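You operate a simulated robot arm through the tools that you are given. There is no shell and no other tool. Be economical: measure what you need, move in short steps, check, and stop when the job is done.

Carry out the task below with a simulated two-armed robot. There is one attempt and no reset: what you move stays moved.

JOB
Stack the 40 mm test pot from the top of the glazing bench on top of the 35 mm test pot. Fetch the cream dish and set it on top of the grey round batt. Put the 1.8 m belt from the top of the glazing bench in the ar tray and the 1.5 m belt on top of the slumped pot. Do these in any order.

The check looks at the end state, three seconds after you hand in, the way a careful person would. Anything else that was tipped, shoved, dropped, spilled or broken makes it a failure.

ROBOT AND FRAMES
Two 6-joint arms with two-finger parallel grippers on one trunk, on a base that drives. Base frame: it is fixed to the floor where the robot stands at the start and does not move with it; the origin is under the middle of the robot, x ahead of it, y to its left, z up. Readings come in cm, rad, newtons and seconds.
The left shoulder is at the start at [6, 18.7, 114.7], the right one opposite. Places, roughly: cream dish (10x10x3 cm) [50, 40, 40]; grey round batt [-100, 150, 25]; slumped pot (8x8x5 cm) [70, 40, 90]; tray (21x13 cm) [-132, -12, 80]. Payload 1.57 kg a hand.
The TCP of each hand is the grasp point between the finger pads, 3 cm short of the fingertips. In the tool frame z runs along the fingers and y along their closing line. Largest opening 11 cm; finger width 2.4, thickness 1.2; the body of the gripper, 4.8 by 11.2 cm, starts 7.8 cm behind the TCP.
Orientation is that of the tool frame in the base frame, as a unit quaternion [w, x, y, z]. With the fingers straight down and closing along the base's y, the tool's x points along the base's -x, its y along +y and its z along -z.

CONTROLS
- The arms move only by the tool move_arm. It takes "left_increments", "right_increments" or both (then of equal length, played together; a hand with none holds still); each is one flat list of numbers, 7 for each row, row after row: the shift along the tool's x, y, z in cm, then the turn, a rotation vector about the tool's x, y, z in rad, then the gripper command, from -1 (shut) to 1 (fully open), values between in proportion. In form: [tx, ty, tz, rx, ry, rz, grip, tx, ty, tz, rx, ry, rz, grip, ...]. A call has 1 to 8 rows; each row shifts and turns the commanded pose from where the row before left it, along the tool's axes as they then stand. A row lasts 0.2 s, in which the tool goes at most 5 cm and 0.15 rad; a call with a longer step from one row to the next is refused whole, and so is a gripper value outside its range. A pose out of reach is approached as far as the arm can. The call stops where the force on the tool passes 40 N (or 10 N more than at its start, if that is more) or the arm is blocked; 0.2 s more then pass. Each finger travels about 15.3 cm/s and halts on what it meets, pressing with about 27 N; the grip force reading is that of the motor and also rises with nothing between the fingers. The clock runs only during rows and for 0.2 s after the last one: add rows that do not move to give the fingers time. It gives the time, the measured TCP pose, the force on the tool (base axes), the opening and the grip force at its end, in the units of the frame above (readings bear some noise), with the torque about the TCP (base axes, N m) and any sound that the robot's microphone picked up.
- Cameras (640 x 400 px; columns grow to the right, rows downward): "scene" is now at [0.9, 0.72, 167.57]; the picture's right is [0.09, -1.00, 0.00], its down [-0.86, -0.07, -0.51] and it looks along [0.51, 0.04, -0.86] (base axes); focal length 283 px, centre (320, 200). "left" rides on the left gripper at [7, -1.6, -14.1] in its tool frame; the picture's right is [0.23, 0.97, 0.00], its down [-0.86, 0.20, -0.48] and it looks along [-0.47, 0.11, 0.88] (tool axes); focal length 222 px, centre (320, 200). "right" rides on the right gripper at [7, 1.6, -14.1] in its tool frame; the picture's right is [-0.23, 0.97, 0.00], its down [-0.86, -0.20, -0.48] and it looks along [-0.47, -0.11, 0.88] (tool axes); focal length 222 px, centre (320, 200). There is no depth. A picture from a camera that has moved, and an enlarged one, comes with that camera's place and axes in the base frame and with its lens.
- grab_frame(camera): a new picture of that camera. No time passes.
- lift_body(by): slides the trunk up (or, below 0, down) by that many cm; the arms and the scene camera ride with it, the base frame stays. It gives what a move gives, with no picture.
- base_move(legs): drives the robot by 1 to 6 legs, each [ahead, left, turn to the left] in cm, cm and rad, along the robot's own axes; the way and the turn of a leg run together, so that a leg with both is an arc; at most 150 cm and 3.142 rad a leg. The arms and the cameras ride along, it lands a little off, and it stops where it bumps. It gives what a move gives.
- pan_tilt(pan, tilt): turns the head with the scene camera to pan (to the left, within 1.501 rad either way) and tilt (down, from -0.506 to 1.204), counted from straight ahead of the robot. It gives what a move gives.
- close_up(camera, box): a new picture of the part [left, top, right, bottom] of that camera's present view, enlarged. No time passes.
- sign_off(): hands the job in; it is judged then, once.

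Work in short steps. Places have to be worked out from the pictures, the camera data and where the tool is seen: move nearer, look again, correct. Check each grasp and each placing, and mend what went wrong. You have 165 turns and 122 pictures in all, those below and enlarged ones among them. Open the grippers and draw the arms clear of the work before you hand the job in, unless the task says otherwise.

The tools are called by a JSON object that holds its "api" and its "payload". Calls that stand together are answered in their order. move_arm: Moves the arms, as the interface text tells. Its arguments: {"type":"object","properties":{"left_increments":{"type":"array","items":{"type":"number"}},"right_increments":{"type":"array","items":{"type":"number"}}},"required":[]} The other tools are called the same way: lift_body (by) slides the trunk up or down; base_move (legs) drives the base; pan_tilt (pan, tilt) turns the head that bears the scene camera; grab_frame (camera) takes a picture; close_up (camera, box) takes an enlarged picture of a part of a camera's view; sign_off () hands the job in.

At the start:

```text
time: 0.0
left_eef_pos: [32.64, 30.92, 115.73]
left_tcp_rot: [0.0, 0.0, 1.0, -0.001]
left_ft_force: [-0.5, 0.4, -0.6]
left_ft_torque: [0.0, 0.0, 0.02]
left_gripper_width: 10.98
left_grasp_force: 0.1
right_eef_pos: [34.36, -0.4, 111.32]
right_tcp_rot: [-0.001, 0.0, 1.0, 0.001]
right_ft_force: [0.2, 0.2, 0.0]
right_ft_torque: [-0.01, -0.04, -0.01]
right_gripper_width: 11.0
right_grasp_force: 0.0
trunk travel left (down, up): [-77.5, 21.5]
robot x, y, heading: [0.22, 0.18, -0.003]
head pan, tilt: [0.086, 1.038]
```

scene: 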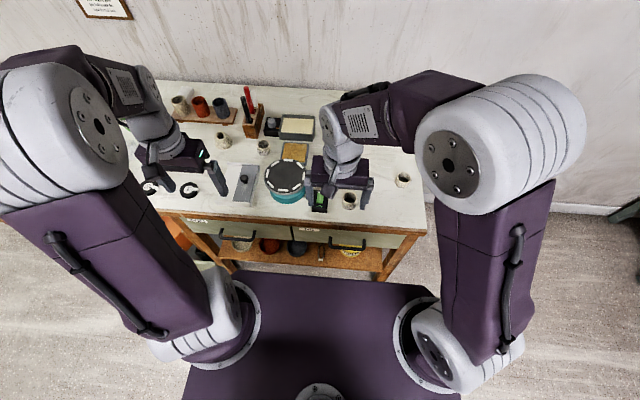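
right: 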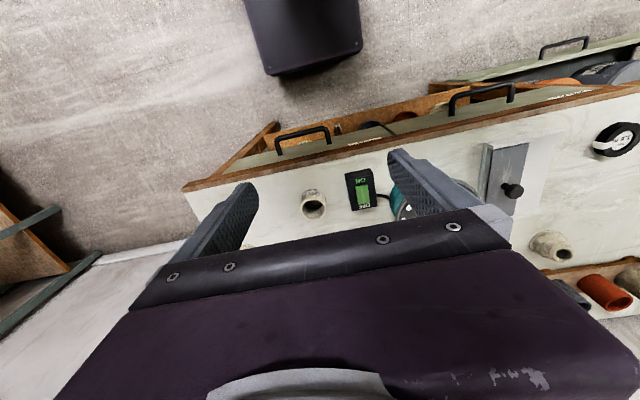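
left: 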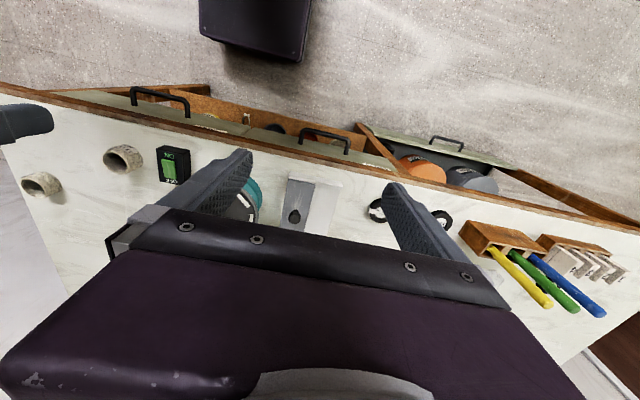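

I'll begin by looking closely at the bench top and the pictures' labels.

{"api": "close_up", "payload": {"camera": "scene", "box": [130, 70, 450, 270]}}

{"api": "close_up", "payload": {"camera": "left", "box": [0, 80, 640, 320]}}

{"api": "close_up", "payload": {"camera": "right", "box": [240, 60, 640, 310]}}

```text
2.00 times, centred on (290, 170) of scene
camera zoom: at [0.9, 0.72, 167.57], right [0.09, -1.0, 0.0], down [-0.86, -0.07, -0.51], along [0.51, 0.04, -0.86], focal length 566 px, centre (380, 260)
```

zoom: 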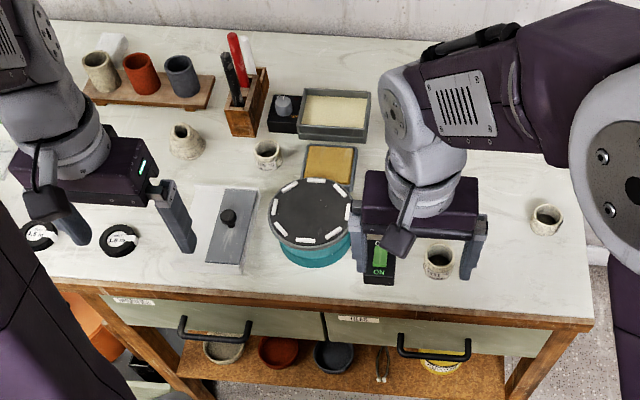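

```text
1.00 times, centred on (320, 200) of left
camera zoom: at [25.64, 29.36, 129.82], right [-0.23, 0.97, 0.0], down [0.86, 0.2, 0.48], along [0.47, 0.11, -0.88], focal length 222 px, centre (320, 200)
```

zoom: 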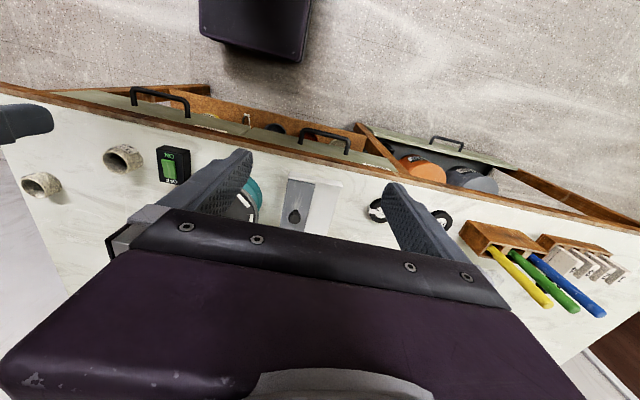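

```text
1.60 times, centred on (440, 185) of right
camera zoom: at [27.41, 1.02, 125.3], right [0.23, 0.97, 0.0], down [0.86, -0.2, 0.48], along [0.47, -0.11, -0.88], focal length 355 px, centre (128, 224)
```

zoom: 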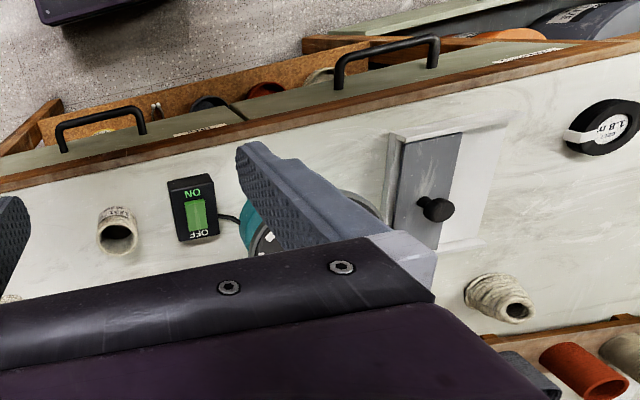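

I read the belts as 1.5 m on the left and 1.8 m on the right, and there are three small pots. I zoom in for labels.

{"api": "close_up", "payload": {"camera": "scene", "box": [330, 170, 420, 226]}}

{"api": "close_up", "payload": {"camera": "scene", "box": [210, 125, 290, 175]}}

{"api": "close_up", "payload": {"camera": "scene", "box": [130, 170, 210, 220]}}

{"api": "close_up", "payload": {"camera": "left", "box": [10, 130, 202, 250]}}

```text
7.11 times, centred on (375, 198) of scene
camera zoom: at [0.9, 0.72, 167.57], right [0.09, -1.0, 0.0], down [-0.86, -0.07, -0.51], along [0.51, 0.04, -0.86], focal length 2012 px, centre (-71, 214)
```

zoom: 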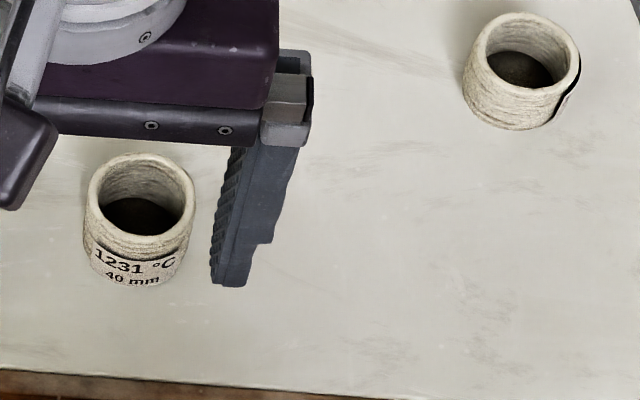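

```text
8.00 times, centred on (250, 150) of scene
camera zoom: at [0.9, 0.72, 167.57], right [0.09, -1.0, 0.0], down [-0.86, -0.07, -0.51], along [0.51, 0.04, -0.86], focal length 2264 px, centre (880, 600)
```

zoom: 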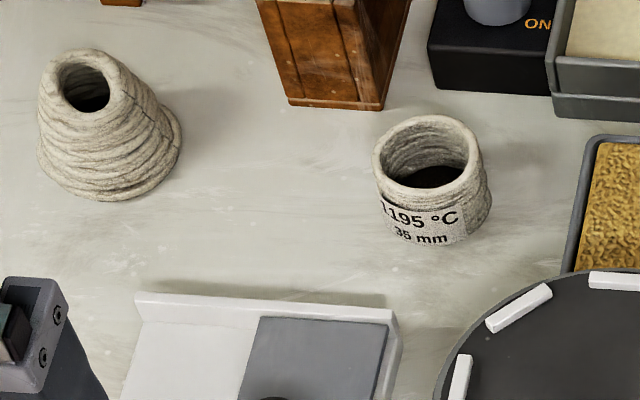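

```text
8.00 times, centred on (170, 195) of scene
camera zoom: at [0.9, 0.72, 167.57], right [0.09, -1.0, 0.0], down [-0.86, -0.07, -0.51], along [0.51, 0.04, -0.86], focal length 2264 px, centre (1520, 240)
```

zoom: 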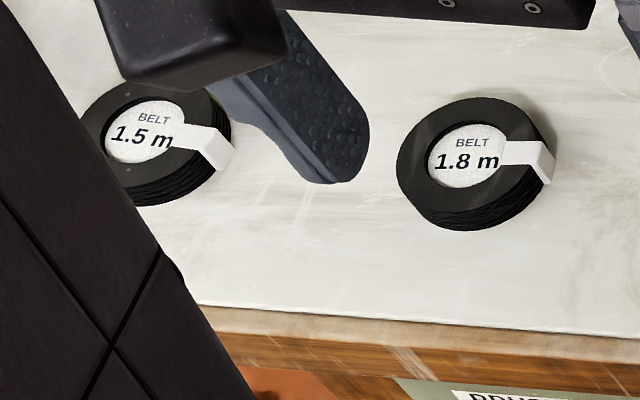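

```text
3.33 times, centred on (106, 190) of left
camera zoom: at [25.64, 29.36, 129.82], right [-0.23, 0.97, 0.0], down [0.86, 0.2, 0.48], along [0.47, 0.11, -0.88], focal length 740 px, centre (1033, 233)
```

zoom: 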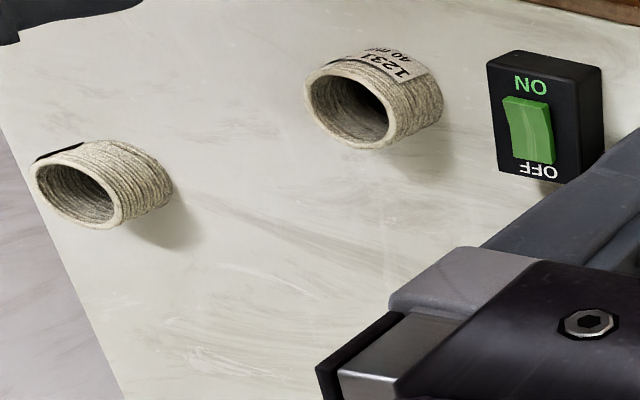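

The 40 mm pot is at about [48, -5], the 35 mm pot at [68, 26], the slumped pot at [70, 40], the 1.8 m belt at [49, 49] and the 1.5 m belt at [49, 63]; the bench top is about z 86. I test how far forward the left arm reaches at a safe height.

{"api": "move_arm", "payload": {"left_increments": [-5, 0, 0, 0, 0, 0, 1, -5, 0, 0, 0, 0, 0, 1, -5, 0, 0, 0, 0, 0, 1, -5, 0, 0, 0, 0, 0, 1, -5, 0, 0, 0, 0, 0, 1, -5, 0, 0, 0, 0, 0, 1, -5, 0, 0, 0, 0, 0, 1]}}

{"api": "grab_frame", "payload": {"camera": "scene"}}

{"api": "grab_frame", "payload": {"camera": "left"}}

```text
time: 1.6
left_eef_pos: [56.96, 29.97, 114.54]
left_tcp_rot: [-0.001, 0.0, 1.0, 0.0]
left_ft_force: [-0.5, 0.4, -1.6]
left_ft_torque: [0.01, 0.03, 0.0]
left_gripper_width: 11.0
left_grasp_force: 0.0
left hand out of reach, approached as far as the arm can: row 5, 6, 7
right_eef_pos: [34.33, -0.52, 111.24]
right_tcp_rot: [0.0, 0.0, 1.0, 0.0]
right_ft_force: [-0.2, -0.2, 0.2]
right_ft_torque: [-0.02, -0.01, -0.04]
right_gripper_width: 11.0
right_grasp_force: 0.0
trunk travel left (down, up): [-77.5, 21.5]
robot x, y, heading: [-0.24, -0.16, 0.0]
head pan, tilt: [0.086, 1.038]
```

```text
111 pictures are left
camera scene: at [0.95, 0.7, 167.57], right [0.09, -1.0, 0.0], down [-0.86, -0.07, -0.51], along [0.5, 0.04, -0.86], focal length 283 px, centre (320, 200)
```

scene: 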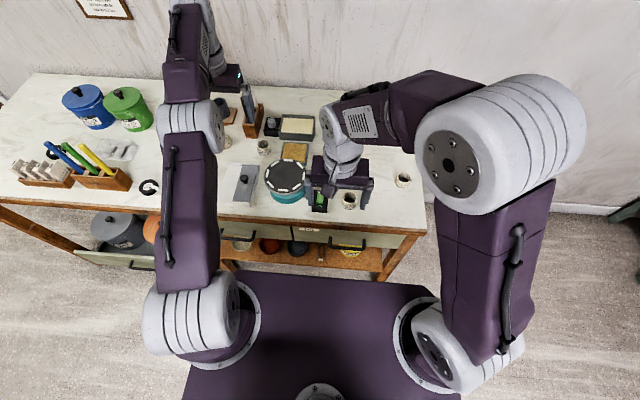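

```text
110 pictures are left
camera left: at [50.08, 28.25, 128.6], right [-0.23, 0.97, 0.0], down [0.86, 0.2, 0.48], along [0.46, 0.11, -0.88], focal length 222 px, centre (320, 200)
```

left: 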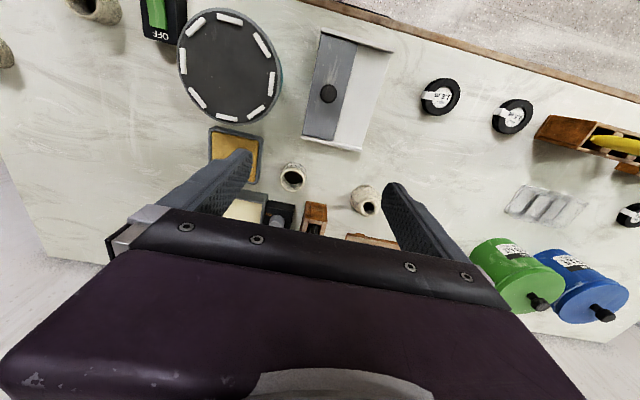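

The reach limit is about x = 57 at this height, so I need to drive forward. The base front is at about x = 24 and the bench edge at about 41, so a 14 cm drive should be clear. I pull the arm back first.

{"api": "move_arm", "payload": {"left_increments": [5, 0, 0, 0, 0, 0, 1, 5, 0, 0, 0, 0, 0, 1, 5, 0, 0, 0, 0, 0, 1, 5, 0, 0, 0, 0, 0, 1, 5, 0, 0, 0, 0, 0, 1, 5, 0, 0, 0, 0, 0, 1]}}

{"api": "pan_tilt", "payload": {"pan": 0.0, "tilt": 1.2}}

{"api": "grab_frame", "payload": {"camera": "scene"}}

{"api": "grab_frame", "payload": {"camera": "right"}}

```text
time: 3.0
left_eef_pos: [26.87, 29.78, 114.7]
left_tcp_rot: [0.0, 0.0, 1.0, 0.0]
left_ft_force: [-0.8, -0.2, 0.6]
left_ft_torque: [-0.01, -0.03, 0.02]
left_gripper_width: 11.01
left_grasp_force: 0.1
right_eef_pos: [34.22, -0.51, 111.29]
right_tcp_rot: [0.0, 0.0, 1.0, 0.001]
right_ft_force: [-0.8, 0.7, 0.4]
right_ft_torque: [-0.02, -0.02, 0.02]
right_gripper_width: 11.01
right_grasp_force: 0.0
trunk travel left (down, up): [-77.5, 21.5]
robot x, y, heading: [-0.05, -0.2, 0.001]
head pan, tilt: [0.086, 1.038]
```

```text
time: 3.7
left_eef_pos: [26.97, 30.0, 114.57]
left_tcp_rot: [0.0, -0.001, 1.0, 0.0]
left_ft_force: [0.1, 0.7, -0.5]
left_ft_torque: [0.0, -0.04, 0.0]
left_gripper_width: 11.01
left_grasp_force: 0.0
right_eef_pos: [34.2, -0.48, 111.26]
right_tcp_rot: [0.001, 0.0, 1.0, 0.0]
right_ft_force: [-0.6, -0.6, 0.5]
right_ft_torque: [0.0, -0.04, 0.03]
right_gripper_width: 11.02
right_grasp_force: 0.0
trunk travel left (down, up): [-77.5, 21.5]
robot x, y, heading: [-0.04, -0.22, -0.002]
head pan, tilt: [0.0, 1.201]
```

```text
109 pictures are left
camera scene: at [-0.23, 0.13, 166.59], right [0.0, -1.0, 0.0], down [-0.93, 0.0, -0.36], along [0.36, 0.0, -0.93], focal length 283 px, centre (320, 200)
```

scene: 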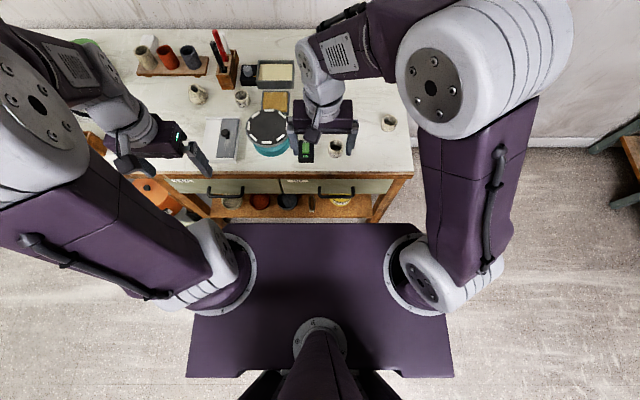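

```text
108 pictures are left
camera right: at [27.39, 1.01, 125.31], right [0.23, 0.97, 0.0], down [0.85, -0.2, 0.48], along [0.47, -0.11, -0.88], focal length 222 px, centre (320, 200)
```

right: 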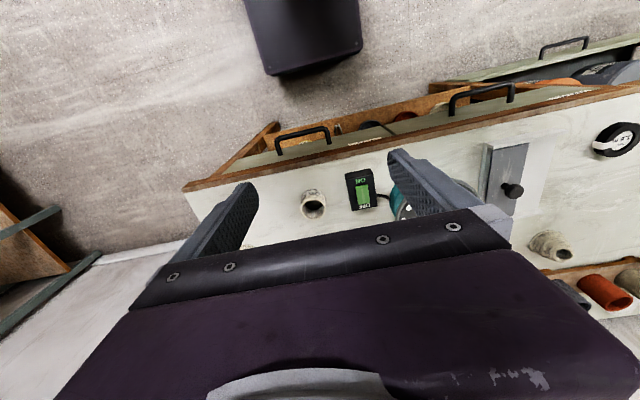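

The way ahead is clear; I drive 14 cm forward.

{"api": "base_move", "payload": {"legs": [[14, 0, 0]]}}

{"api": "grab_frame", "payload": {"camera": "left"}}

{"api": "grab_frame", "payload": {"camera": "right"}}

```text
time: 5.0
left_eef_pos: [40.81, 29.96, 114.59]
left_tcp_rot: [0.001, -0.001, 1.0, 0.0]
left_ft_force: [-0.6, -1.0, 0.5]
left_ft_torque: [-0.02, -0.07, 0.01]
left_gripper_width: 11.02
left_grasp_force: 0.2
right_eef_pos: [48.14, -0.41, 111.27]
right_tcp_rot: [0.001, 0.0, 1.0, 0.0]
right_ft_force: [0.1, -0.3, -1.7]
right_ft_torque: [0.0, -0.01, 0.0]
right_gripper_width: 11.01
right_grasp_force: 0.0
trunk travel left (down, up): [-77.5, 21.5]
robot x, y, heading: [14.36, 0.08, 0.002]
head pan, tilt: [0.0, 1.201]
```

```text
107 pictures are left
camera left: at [33.85, 28.35, 128.65], right [-0.23, 0.97, 0.0], down [0.85, 0.2, 0.48], along [0.47, 0.11, -0.88], focal length 222 px, centre (320, 200)
```

left: 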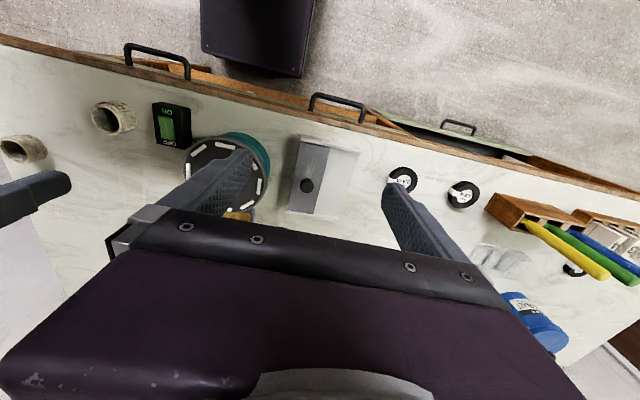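

```text
106 pictures are left
camera right: at [41.25, 1.07, 125.36], right [0.23, 0.97, 0.0], down [0.85, -0.2, 0.48], along [0.47, -0.11, -0.88], focal length 222 px, centre (320, 200)
```

right: 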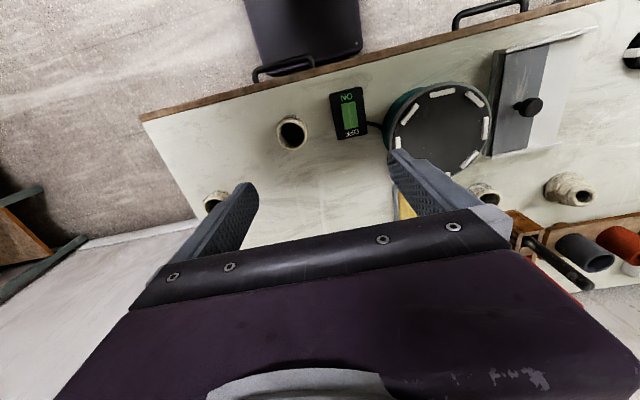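

Robot is at x≈14. I zoom both hand cameras on the pots to triangulate.

{"api": "close_up", "payload": {"camera": "left", "box": [0, 80, 128, 160]}}

{"api": "close_up", "payload": {"camera": "right", "box": [200, 80, 328, 160]}}

{"api": "close_up", "payload": {"camera": "right", "box": [460, 150, 620, 250]}}

```text
5.00 times, centred on (64, 120) of left
camera zoom: at [33.85, 28.35, 128.65], right [-0.23, 0.97, 0.0], down [0.85, 0.2, 0.48], along [0.47, 0.11, -0.88], focal length 1111 px, centre (1600, 600)
```

zoom: 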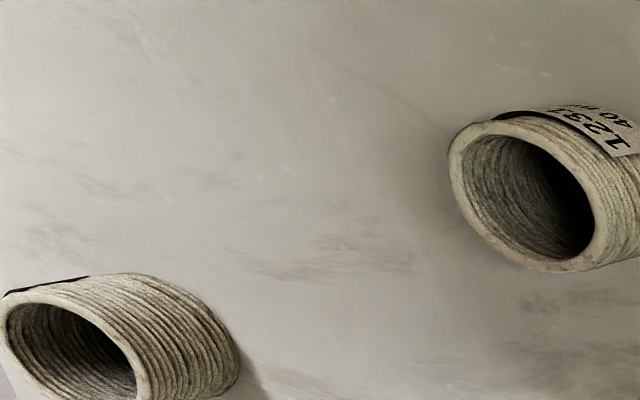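

```text
5.00 times, centred on (264, 120) of right
camera zoom: at [41.25, 1.07, 125.36], right [0.23, 0.97, 0.0], down [0.85, -0.2, 0.48], along [0.47, -0.11, -0.88], focal length 1111 px, centre (600, 600)
```

zoom: 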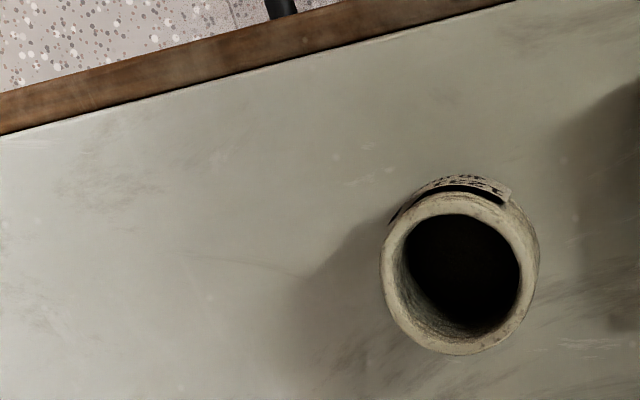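

```text
4.00 times, centred on (540, 200) of right
camera zoom: at [41.25, 1.07, 125.36], right [0.23, 0.97, 0.0], down [0.85, -0.2, 0.48], along [0.47, -0.11, -0.88], focal length 888 px, centre (-560, 200)
```

zoom: 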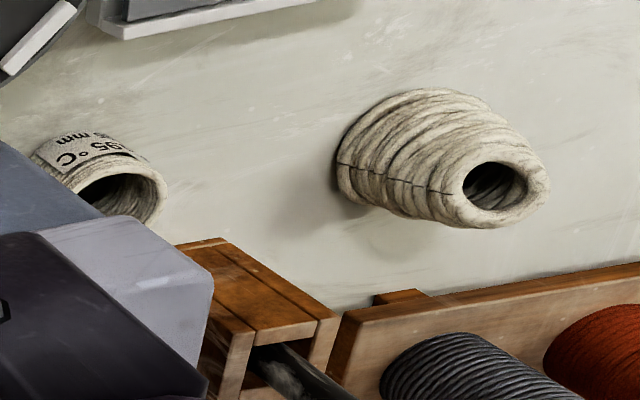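

The 40 mm pot's rim is at about [48.2, -5.3, 88.5], outer diameter about 5 cm. I move the right arm aside to the right and bring the left hand over the pot at safe height.

{"api": "move_arm", "payload": {"right_increments": [0, -5, 0, 0, 0, 0, 1, 0, -5, 0, 0, 0, 0, 1, 2, -5, 0, 0, 0, 0, 1, 3, -4, 0, 0, 0, 0, 1, 4, -3, 0, 0, 0, 0, 1, 4, -3, 0, 0, 0, 0, 1, 0, 0, 0, 0, 0, 0, 1, 0, 0, 0, 0, 0, 0, 1], "left_increments": [0, 0, 0, 0, 0, 0, 1, -1, -4.5, 0, 0, 0, 0, 1, -1, -4.5, 0, 0, 0, 0, 1, -1, -4.5, 0, 0, 0, 0, 1, -1, -4.5, 0, 0, 0, 0, 1, -1, -4.5, 0, 0, 0, 0, 1, -1, -4.5, 0, 0, 0, 0, 0.36, 0, -4, 0, 0, 0, 0, 0.36]}}

{"api": "grab_frame", "payload": {"camera": "left"}}

```text
refused: row 3 steps farther than a row can; nothing moved
```

```text
102 pictures are left
camera left: at [33.85, 28.35, 128.65], right [-0.23, 0.97, 0.0], down [0.85, 0.2, 0.48], along [0.47, 0.11, -0.88], focal length 222 px, centre (320, 200)
```

left: 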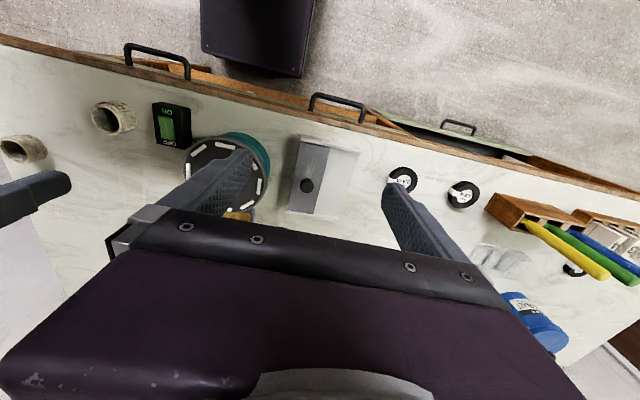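

Row length was over 5 cm; I resend with shorter steps.

{"api": "move_arm", "payload": {"right_increments": [0, -4.8, 0, 0, 0, 0, 1, 0, -4.8, 0, 0, 0, 0, 1, 1, -4.8, 0, 0, 0, 0, 1, 3, -3.5, 0, 0, 0, 0, 1, 3.5, -3, 0, 0, 0, 0, 1, 3.5, -3, 0, 0, 0, 0, 1, 0, 0, 0, 0, 0, 0, 1, 0, 0, 0, 0, 0, 0, 1], "left_increments": [0, 0, 0, 0, 0, 0, 1, -1, -4.5, 0, 0, 0, 0, 1, -1, -4.5, 0, 0, 0, 0, 1, -1, -4.5, 0, 0, 0, 0, 1, -1, -4.5, 0, 0, 0, 0, 1, -1, -4.5, 0, 0, 0, 0, 1, -1, -4.5, 0, 0, 0, 0, 0.36, 0, -4, 0, 0, 0, 0, 0.36]}}

{"api": "grab_frame", "payload": {"camera": "left"}}

```text
time: 6.8
left_eef_pos: [47.2, -1.18, 114.5]
left_tcp_rot: [0.0, -0.001, 1.0, 0.0]
left_ft_force: [-0.6, 0.5, 0.1]
left_ft_torque: [0.02, -0.03, 0.01]
left_gripper_width: 7.5
left_grasp_force: 0.1
right_eef_pos: [38.17, -24.73, 111.52]
right_tcp_rot: [-0.001, -0.001, 1.0, 0.001]
right_ft_force: [-0.8, -0.2, -0.2]
right_ft_torque: [-0.01, 0.0, 0.0]
right_gripper_width: 10.97
right_grasp_force: 0.0
right hand out of reach, approached as far as the arm can: row 6
trunk travel left (down, up): [-77.5, 21.5]
robot x, y, heading: [14.08, 0.09, 0.004]
head pan, tilt: [0.0, 1.201]
```

```text
101 pictures are left
camera left: at [40.2, -2.82, 128.58], right [-0.23, 0.97, 0.0], down [0.85, 0.2, 0.48], along [0.47, 0.11, -0.88], focal length 222 px, centre (320, 200)
```

left: 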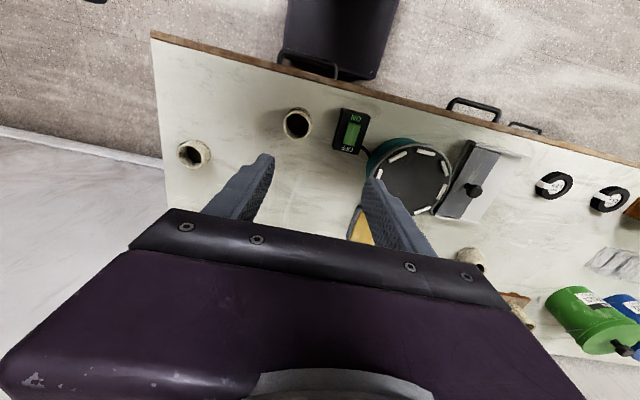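

Rim seen at about [47.9, -5.2]. I centre over it and descend partway, to z≈94.

{"api": "move_arm", "payload": {"left_increments": [-0.7, -4, 0, 0, 0, 0, 0.36, 0, 0, 4.5, 0, 0, 0, 0.36, 0, 0, 4.5, 0, 0, 0, 0.36, 0, 0, 4.5, 0, 0, 0, 0.36, 0, 0, 4.5, 0, 0, 0, 0.36, 0, 0, 2.5, 0, 0, 0, 0.36, 0, 0, 0, 0, 0, 0, 0.36]}}

{"api": "grab_frame", "payload": {"camera": "left"}}

{"api": "close_up", "payload": {"camera": "scene", "box": [240, 80, 432, 200]}}

```text
time: 8.4
left_eef_pos: [47.83, -5.02, 94.04]
left_tcp_rot: [0.0, -0.001, 1.0, 0.0]
left_ft_force: [0.7, -1.0, 1.0]
left_ft_torque: [-0.01, -0.01, -0.03]
left_gripper_width: 7.49
left_grasp_force: 0.1
right_eef_pos: [38.12, -24.54, 111.58]
right_tcp_rot: [0.0, -0.001, 1.0, 0.0]
right_ft_force: [0.1, 0.4, -0.1]
right_ft_torque: [0.02, 0.01, 0.01]
right_gripper_width: 11.03
right_grasp_force: 0.0
trunk travel left (down, up): [-77.5, 21.5]
robot x, y, heading: [13.92, 0.07, -0.001]
head pan, tilt: [0.0, 1.201]
```

```text
100 pictures are left
camera left: at [40.9, -6.7, 108.12], right [-0.23, 0.97, 0.0], down [0.85, 0.2, 0.48], along [0.47, 0.11, -0.88], focal length 222 px, centre (320, 200)
```

left: 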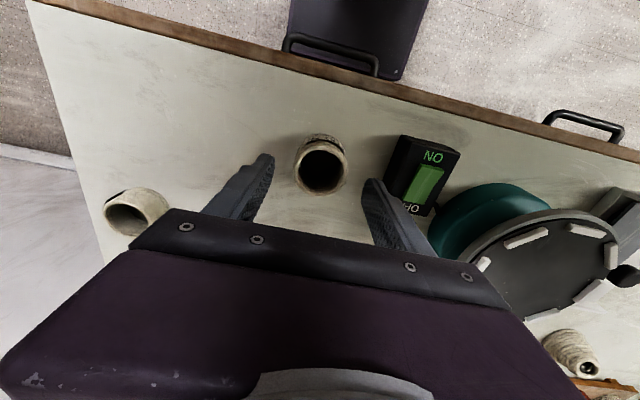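

```text
3.33 times, centred on (336, 140) of scene
camera zoom: at [13.83, 0.12, 166.58], right [0.0, -1.0, 0.0], down [-0.93, 0.0, -0.36], along [0.36, 0.0, -0.93], focal length 943 px, centre (267, 400)
```

zoom: 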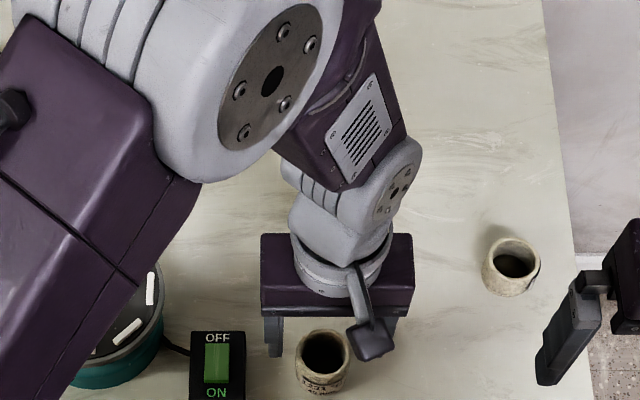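

Pot centre about [48.3, -4.9]. Nudge and descend 4 cm, then look to judge the bench height.

{"api": "move_arm", "payload": {"left_increments": [-0.3, 0.1, 2, 0, 0, 0, 0.36, 0, 0, 2, 0, 0, 0, 0.36, 0, 0, 0, 0, 0, 0, 0.36]}}

{"api": "grab_frame", "payload": {"camera": "left"}}

{"api": "close_up", "payload": {"camera": "right", "box": [240, 50, 640, 300]}}

```text
time: 9.2
left_eef_pos: [48.2, -4.98, 89.91]
left_tcp_rot: [0.0, -0.001, 1.0, 0.0]
left_ft_force: [0.5, 0.4, -0.7]
left_ft_torque: [0.03, -0.03, -0.02]
left_gripper_width: 7.48
left_grasp_force: 0.1
right_eef_pos: [38.09, -24.54, 111.52]
right_tcp_rot: [0.0, -0.002, 1.0, -0.001]
right_ft_force: [0.1, 0.2, -0.1]
right_ft_torque: [0.02, -0.02, 0.01]
right_gripper_width: 10.99
right_grasp_force: 0.1
trunk travel left (down, up): [-77.5, 21.5]
robot x, y, heading: [14.02, -0.09, -0.002]
head pan, tilt: [0.0, 1.201]
```

```text
98 pictures are left
camera left: at [41.22, -6.59, 104.09], right [-0.23, 0.97, 0.0], down [0.85, 0.2, 0.48], along [0.47, 0.11, -0.88], focal length 222 px, centre (320, 200)
```

left: 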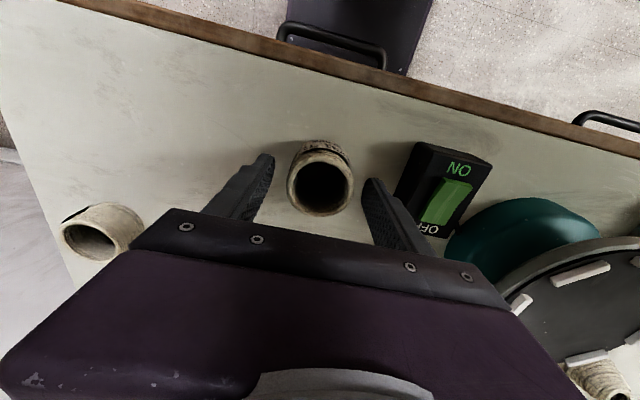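

```text
1.60 times, centred on (440, 175) of right
camera zoom: at [31.18, -22.98, 125.65], right [0.23, 0.97, 0.0], down [0.86, -0.2, 0.48], along [0.47, -0.11, -0.88], focal length 355 px, centre (128, 240)
```

zoom: 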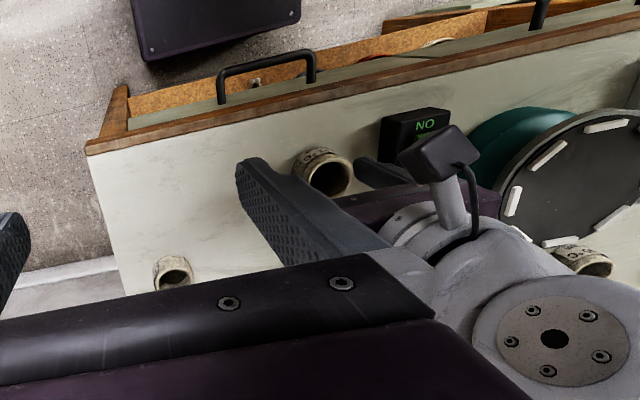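

Rim ≈ z 88.8, bench ≈ z 85. I go to z≈88.4 (tips ~0.5 cm above the bench) and close.

{"api": "move_arm", "payload": {"left_increments": [0, 0, 1, 0, 0, 0, 0.36, 0, 0, 0.5, 0, 0, 0, 0.36, 0, 0, 0, 0, 0, 0, -0.2, 0, 0, 0, 0, 0, 0, -0.4, 0, 0, 0, 0, 0, 0, -0.4]}}

{"api": "grab_frame", "payload": {"camera": "left"}}

```text
time: 9.8
left_eef_pos: [48.15, -4.98, 88.97]
left_tcp_rot: [0.002, -0.001, 1.0, -0.002]
left_ft_force: [-6.6, 2.5, 30.7]
left_ft_torque: [0.91, 0.52, 0.03]
left_gripper_width: 5.03
left_grasp_force: 3.5
right_eef_pos: [37.95, -24.36, 111.61]
right_tcp_rot: [0.0, -0.001, 1.0, 0.0]
right_ft_force: [0.3, 0.1, 0.0]
right_ft_torque: [-0.01, 0.02, 0.02]
right_gripper_width: 11.0
right_grasp_force: 0.0
trunk travel left (down, up): [-77.5, 21.5]
robot x, y, heading: [14.0, -0.08, 0.003]
head pan, tilt: [0.0, 1.201]
stopped in row 3 (left hand): the force on the tool passed its limit (the readings are from after the stop); the commanded pose is now the measured one
```

```text
96 pictures are left
camera left: at [41.13, -6.55, 103.04], right [-0.23, 0.97, 0.0], down [0.85, 0.2, 0.48], along [0.47, 0.11, -0.88], focal length 222 px, centre (320, 200)
```

left: 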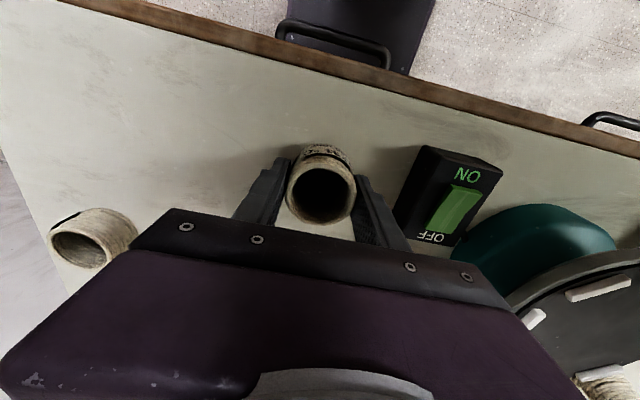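

The fingertips touched the bench, so the bench top is at z ≈ 85.9. I lift 0.4 cm while still loosely closed, then close fully and check.

{"api": "move_arm", "payload": {"left_increments": [0, 0, -0.4, 0, 0, 0, 0.0, 0, 0, 0, 0, 0, 0, -0.6, 0, 0, 0, 0, 0, 0, -1, 0, 0, 0, 0, 0, 0, -1]}}

```text
time: 10.8
left_eef_pos: [48.44, -4.93, 89.14]
left_tcp_rot: [0.001, -0.001, 1.0, -0.002]
left_ft_force: [-0.4, 0.1, 0.3]
left_ft_torque: [0.0, 0.0, 0.01]
left_gripper_width: 4.91
left_grasp_force: 26.5
right_eef_pos: [38.13, -24.56, 111.59]
right_tcp_rot: [-0.001, -0.001, 1.0, 0.0]
right_ft_force: [-0.3, 0.4, 0.0]
right_ft_torque: [0.0, -0.02, 0.01]
right_gripper_width: 11.0
right_grasp_force: 0.1
trunk travel left (down, up): [-77.5, 21.5]
robot x, y, heading: [13.94, -0.3, 0.004]
head pan, tilt: [0.0, 1.201]
```

Gripped at 4.91 cm; the pot base is 3.25 cm below TCP. I lift to z≈109.

{"api": "move_arm", "payload": {"left_increments": [0, 0, -1, 0, 0, 0, -1, 0, 0, -3, 0, 0, 0, -1, 0, 0, -4, 0, 0, 0, -1, 0, 0, -4, 0, 0, 0, -1, 0, 0, -4, 0, 0, 0, -1, 0, 0, -4, 0, 0, 0, -1, 0, 0, 0, 0, 0, 0, -1]}}

{"api": "grab_frame", "payload": {"camera": "left"}}

```text
time: 12.4
left_eef_pos: [48.22, -5.02, 109.18]
left_tcp_rot: [0.002, -0.001, 1.0, -0.001]
left_ft_force: [0.2, 0.1, 0.5]
left_ft_torque: [0.03, 0.0, 0.0]
left_gripper_width: 4.94
left_grasp_force: 27.0
right_eef_pos: [38.19, -24.55, 111.46]
right_tcp_rot: [-0.001, -0.002, 1.0, 0.0]
right_ft_force: [-0.2, -0.2, -0.2]
right_ft_torque: [-0.05, 0.01, 0.0]
right_gripper_width: 11.02
right_grasp_force: 0.2
trunk travel left (down, up): [-77.5, 21.5]
robot x, y, heading: [14.37, 0.27, -0.002]
head pan, tilt: [0.0, 1.201]
```

```text
95 pictures are left
camera left: at [41.22, -6.6, 123.23], right [-0.23, 0.97, 0.0], down [0.85, 0.2, 0.48], along [0.47, 0.11, -0.88], focal length 222 px, centre (320, 200)
```

left: 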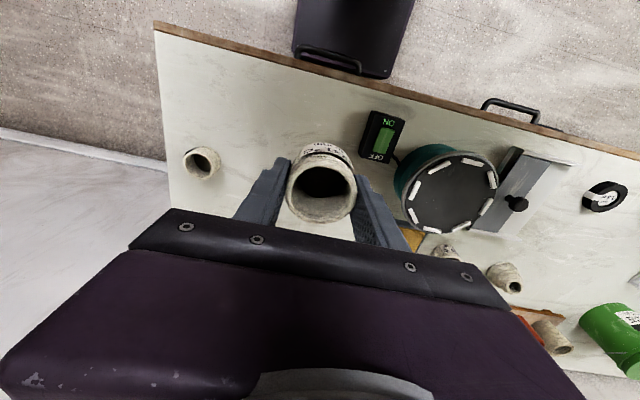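

The pot is held. I move to near the 35 mm pot but a little short in x, so the camera sees it.

{"api": "move_arm", "payload": {"left_increments": [-1.5, 4.5, 0, 0, 0, 0, -1, -1.5, 4.5, 0, 0, 0, 0, -1, -1.5, 4.5, 0, 0, 0, 0, -1, -1.5, 4.5, 0, 0, 0, 0, -1, -1.5, 4.5, 0, 0, 0, 0, -1, -1.5, 4.5, 0, 0, 0, 0, -1, -2, 4, 0, 0, 0, 0, -1, -3, 0, 0, 0, 0, 0, -1]}}

{"api": "grab_frame", "payload": {"camera": "left"}}

{"api": "close_up", "payload": {"camera": "scene", "box": [150, 40, 342, 160]}}

```text
time: 14.2
left_eef_pos: [62.28, 25.88, 109.3]
left_tcp_rot: [0.001, 0.0, 1.0, -0.002]
left_ft_force: [0.4, 1.2, -0.5]
left_ft_torque: [0.01, 0.02, -0.02]
left_gripper_width: 4.91
left_grasp_force: 27.4
right_eef_pos: [38.24, -24.51, 111.55]
right_tcp_rot: [-0.002, -0.001, 1.0, 0.0]
right_ft_force: [0.2, 0.7, 0.0]
right_ft_torque: [0.03, 0.04, 0.01]
right_gripper_width: 10.98
right_grasp_force: 0.1
trunk travel left (down, up): [-77.5, 21.5]
robot x, y, heading: [13.96, -0.09, 0.004]
head pan, tilt: [0.0, 1.201]
```

```text
94 pictures are left
camera left: at [55.31, 24.35, 123.26], right [-0.23, 0.97, 0.0], down [0.85, 0.2, 0.48], along [0.47, 0.11, -0.88], focal length 222 px, centre (320, 200)
```

left: 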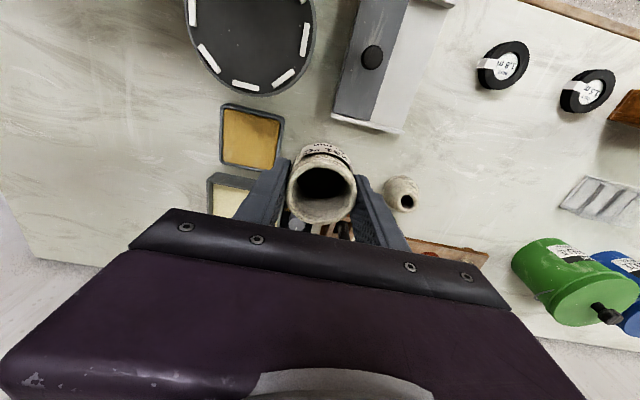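

```text
3.33 times, centred on (246, 100) of scene
camera zoom: at [14.07, 0.09, 166.58], right [0.0, -1.0, 0.0], down [-0.93, 0.0, -0.36], along [0.36, 0.0, -0.93], focal length 943 px, centre (567, 533)
```

zoom: 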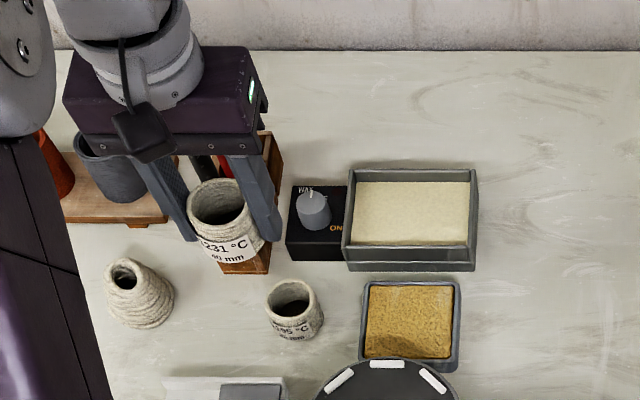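

The 35 mm pot is at about [68.5, 26.8]. I move over it, still a few cm above, then compare both pots in the pictures.

{"api": "move_arm", "payload": {"left_increments": [-3, 0.5, 0, 0, 0, 0, -1, -3, 0.5, 0, 0, 0, 0, -1, 0, 0, 4, 0, 0, 0, -1, 0, 0, 4, 0, 0, 0, -1, 0, 0, 3, 0, 0, 0, -1, 0, 0, 0, 0, 0, 0, -1]}}

{"api": "grab_frame", "payload": {"camera": "left"}}

{"api": "close_up", "payload": {"camera": "scene", "box": [190, 70, 286, 130]}}

```text
time: 15.7
left_eef_pos: [68.15, 26.91, 98.2]
left_tcp_rot: [0.003, -0.001, 1.0, 0.0]
left_ft_force: [-0.4, 0.2, 0.1]
left_ft_torque: [-0.01, 0.03, 0.0]
left_gripper_width: 4.92
left_grasp_force: 27.0
right_eef_pos: [38.09, -24.52, 111.63]
right_tcp_rot: [-0.001, -0.001, 1.0, 0.0]
right_ft_force: [-0.4, 0.5, 0.5]
right_ft_torque: [0.05, 0.01, -0.02]
right_gripper_width: 10.99
right_grasp_force: 0.1
trunk travel left (down, up): [-77.5, 21.5]
robot x, y, heading: [14.04, 0.06, -0.002]
head pan, tilt: [0.0, 1.201]
```

```text
92 pictures are left
camera left: at [61.12, 25.38, 112.23], right [-0.23, 0.97, 0.0], down [0.85, 0.2, 0.48], along [0.47, 0.11, -0.88], focal length 222 px, centre (320, 200)
```

left: 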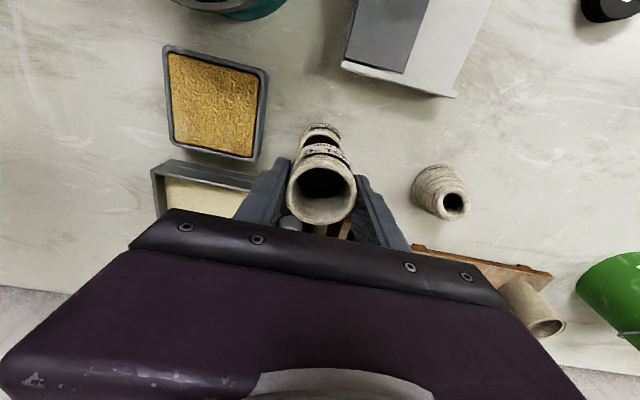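

```text
6.67 times, centred on (238, 100) of scene
camera zoom: at [13.77, 0.13, 166.58], right [0.0, -1.0, 0.0], down [-0.93, 0.0, -0.36], along [0.36, 0.0, -0.93], focal length 1887 px, centre (867, 867)
```

zoom: 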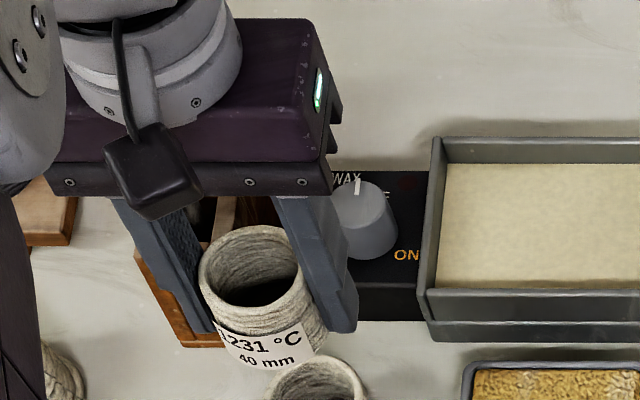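

The numbers suggest heights of 4.0 and 3.5 cm, and the 35 mm pot is about 0.3 cm behind the held pot in x. I lower to about 0.7 cm above it and compare again.

{"api": "move_arm", "payload": {"left_increments": [0.2, 0.1, 2, 0, 0, 0, -1, 0, 0, 2.2, 0, 0, 0, -1, 0, 0, 0, 0, 0, 0, -1]}}

{"api": "close_up", "payload": {"camera": "left", "box": [240, 100, 400, 200]}}

{"api": "close_up", "payload": {"camera": "scene", "box": [190, 80, 286, 140]}}

{"api": "grab_frame", "payload": {"camera": "right"}}

```text
time: 16.4
left_eef_pos: [67.93, 27.11, 94.03]
left_tcp_rot: [0.002, -0.002, 1.0, -0.002]
left_ft_force: [0.9, 0.5, 0.2]
left_ft_torque: [-0.02, 0.05, -0.01]
left_gripper_width: 4.93
left_grasp_force: 27.5
right_eef_pos: [38.26, -24.58, 111.6]
right_tcp_rot: [-0.001, -0.001, 1.0, 0.0]
right_ft_force: [0.0, -0.1, 0.1]
right_ft_torque: [0.01, -0.02, -0.01]
right_gripper_width: 10.98
right_grasp_force: 0.0
trunk travel left (down, up): [-77.5, 21.5]
robot x, y, heading: [14.27, 0.01, 0.0]
head pan, tilt: [0.0, 1.201]
```

```text
4.00 times, centred on (320, 150) of left
camera zoom: at [61.0, 25.49, 108.02], right [-0.23, 0.97, 0.0], down [0.85, 0.2, 0.48], along [0.47, 0.11, -0.88], focal length 888 px, centre (320, 400)
```

zoom: 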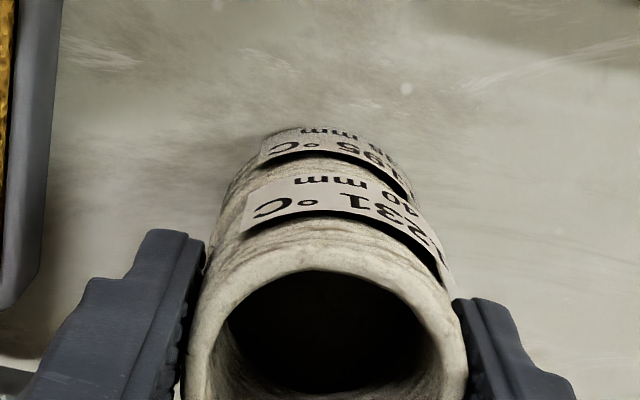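

```text
6.67 times, centred on (238, 110) of scene
camera zoom: at [13.84, 0.13, 166.58], right [0.0, -1.0, 0.0], down [-0.93, 0.0, -0.36], along [0.36, 0.0, -0.93], focal length 1887 px, centre (867, 800)
```

zoom: 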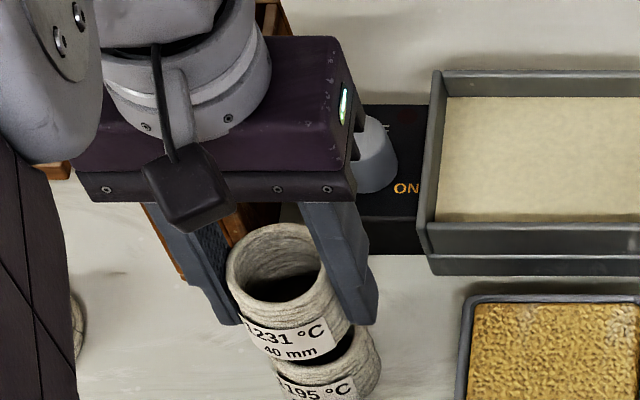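

```text
88 pictures are left
camera right: at [31.21, -22.99, 125.65], right [0.23, 0.97, 0.0], down [0.86, -0.2, 0.48], along [0.47, -0.11, -0.88], focal length 222 px, centre (320, 200)
```

right: 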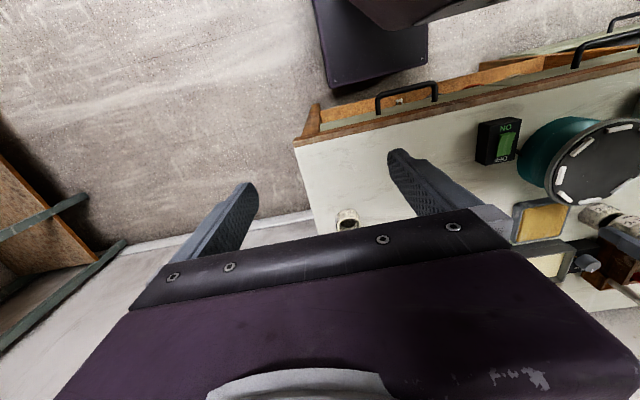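

The two pots look aligned to about 2 mm. I shift y by −0.15 and lower slowly to contact.

{"api": "move_arm", "payload": {"left_increments": [-0.1, -0.15, 0.6, 0, 0, 0, -1, 0, 0, 0.4, 0, 0, 0, -1, 0, 0, 0.3, 0, 0, 0, -1, 0, 0, 0, 0, 0, 0, -1]}}

```text
time: 17.4
left_eef_pos: [68.13, 26.9, 92.78]
left_tcp_rot: [0.002, 0.0, 1.0, -0.001]
left_ft_force: [-0.3, 0.1, 0.1]
left_ft_torque: [-0.02, -0.01, 0.01]
left_gripper_width: 4.92
left_grasp_force: 27.0
right_eef_pos: [38.15, -24.42, 111.55]
right_tcp_rot: [-0.001, 0.0, 1.0, 0.0]
right_ft_force: [-0.1, -0.3, -0.3]
right_ft_torque: [0.0, -0.02, 0.0]
right_gripper_width: 11.01
right_grasp_force: 0.0
trunk travel left (down, up): [-77.5, 21.5]
robot x, y, heading: [14.38, -0.0, -0.001]
head pan, tilt: [0.0, 1.201]
```

No contact yet; I go on in 0.15 cm steps.

{"api": "move_arm", "payload": {"left_increments": [0, 0, 0.15, 0, 0, 0, -1, 0, 0, 0.15, 0, 0, 0, -1, 0, 0, 0, 0, 0, 0, -1]}}

{"api": "close_up", "payload": {"camera": "scene", "box": [190, 80, 286, 140]}}

```text
time: 18.2
left_eef_pos: [68.18, 26.92, 92.58]
left_tcp_rot: [0.004, -0.001, 1.0, -0.001]
left_ft_force: [0.5, 1.8, 12.8]
left_ft_torque: [0.21, 0.06, 0.0]
left_gripper_width: 4.92
left_grasp_force: 27.1
right_eef_pos: [37.95, -24.56, 111.62]
right_tcp_rot: [0.0, -0.001, 1.0, 0.0]
right_ft_force: [0.8, -0.3, 0.8]
right_ft_torque: [0.02, 0.0, -0.01]
right_gripper_width: 11.03
right_grasp_force: 0.1
trunk travel left (down, up): [-77.5, 21.5]
robot x, y, heading: [13.95, -0.25, 0.002]
head pan, tilt: [0.0, 1.201]
```

```text
6.67 times, centred on (238, 110) of scene
camera zoom: at [13.64, 0.09, 166.6], right [0.0, -1.0, 0.0], down [-0.93, 0.0, -0.36], along [0.36, 0.0, -0.93], focal length 1887 px, centre (867, 800)
```

zoom: 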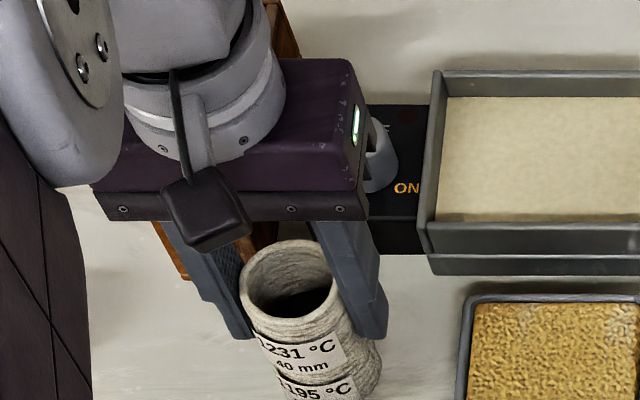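

Contact came exactly at the expected height. I ease off by 0.1 cm and open gently.

{"api": "move_arm", "payload": {"left_increments": [0, 0, -0.1, 0, 0, 0, -1, 0, 0, 0, 0, 0, 0, -0.05, 0, 0, 0, 0, 0, 0, 0.05, 0, 0, 0, 0, 0, 0, 0.36, 0, 0, 0, 0, 0, 0, 0.36]}}

{"api": "close_up", "payload": {"camera": "scene", "box": [190, 80, 286, 140]}}

{"api": "close_up", "payload": {"camera": "left", "box": [240, 100, 400, 200]}}

```text
time: 19.4
left_eef_pos: [68.25, 26.96, 92.51]
left_tcp_rot: [0.002, -0.001, 1.0, -0.002]
left_ft_force: [-1.0, -0.2, -0.5]
left_ft_torque: [0.03, 0.02, -0.03]
left_gripper_width: 7.47
left_grasp_force: 0.0
right_eef_pos: [38.06, -24.39, 111.64]
right_tcp_rot: [-0.001, -0.001, 1.0, 0.0]
right_ft_force: [0.2, -0.4, 0.2]
right_ft_torque: [-0.02, 0.0, 0.03]
right_gripper_width: 11.0
right_grasp_force: 0.1
trunk travel left (down, up): [-77.5, 21.5]
robot x, y, heading: [14.04, 0.35, -0.002]
head pan, tilt: [0.0, 1.201]
```

```text
6.67 times, centred on (238, 110) of scene
camera zoom: at [13.86, 0.15, 166.58], right [0.0, -1.0, 0.0], down [-0.93, 0.0, -0.36], along [0.36, 0.0, -0.93], focal length 1887 px, centre (867, 800)
```

zoom: 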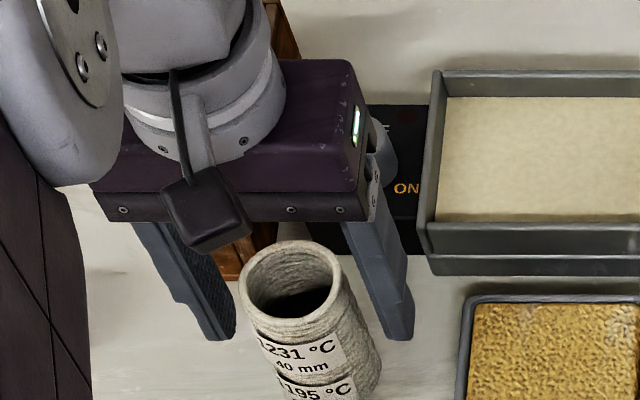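

```text
4.00 times, centred on (320, 150) of left
camera zoom: at [61.16, 25.36, 106.53], right [-0.23, 0.97, 0.0], down [0.85, 0.2, 0.48], along [0.47, 0.11, -0.88], focal length 888 px, centre (320, 400)
```

zoom: 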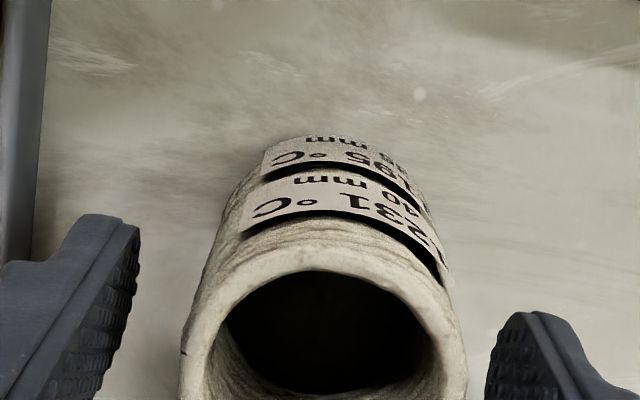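

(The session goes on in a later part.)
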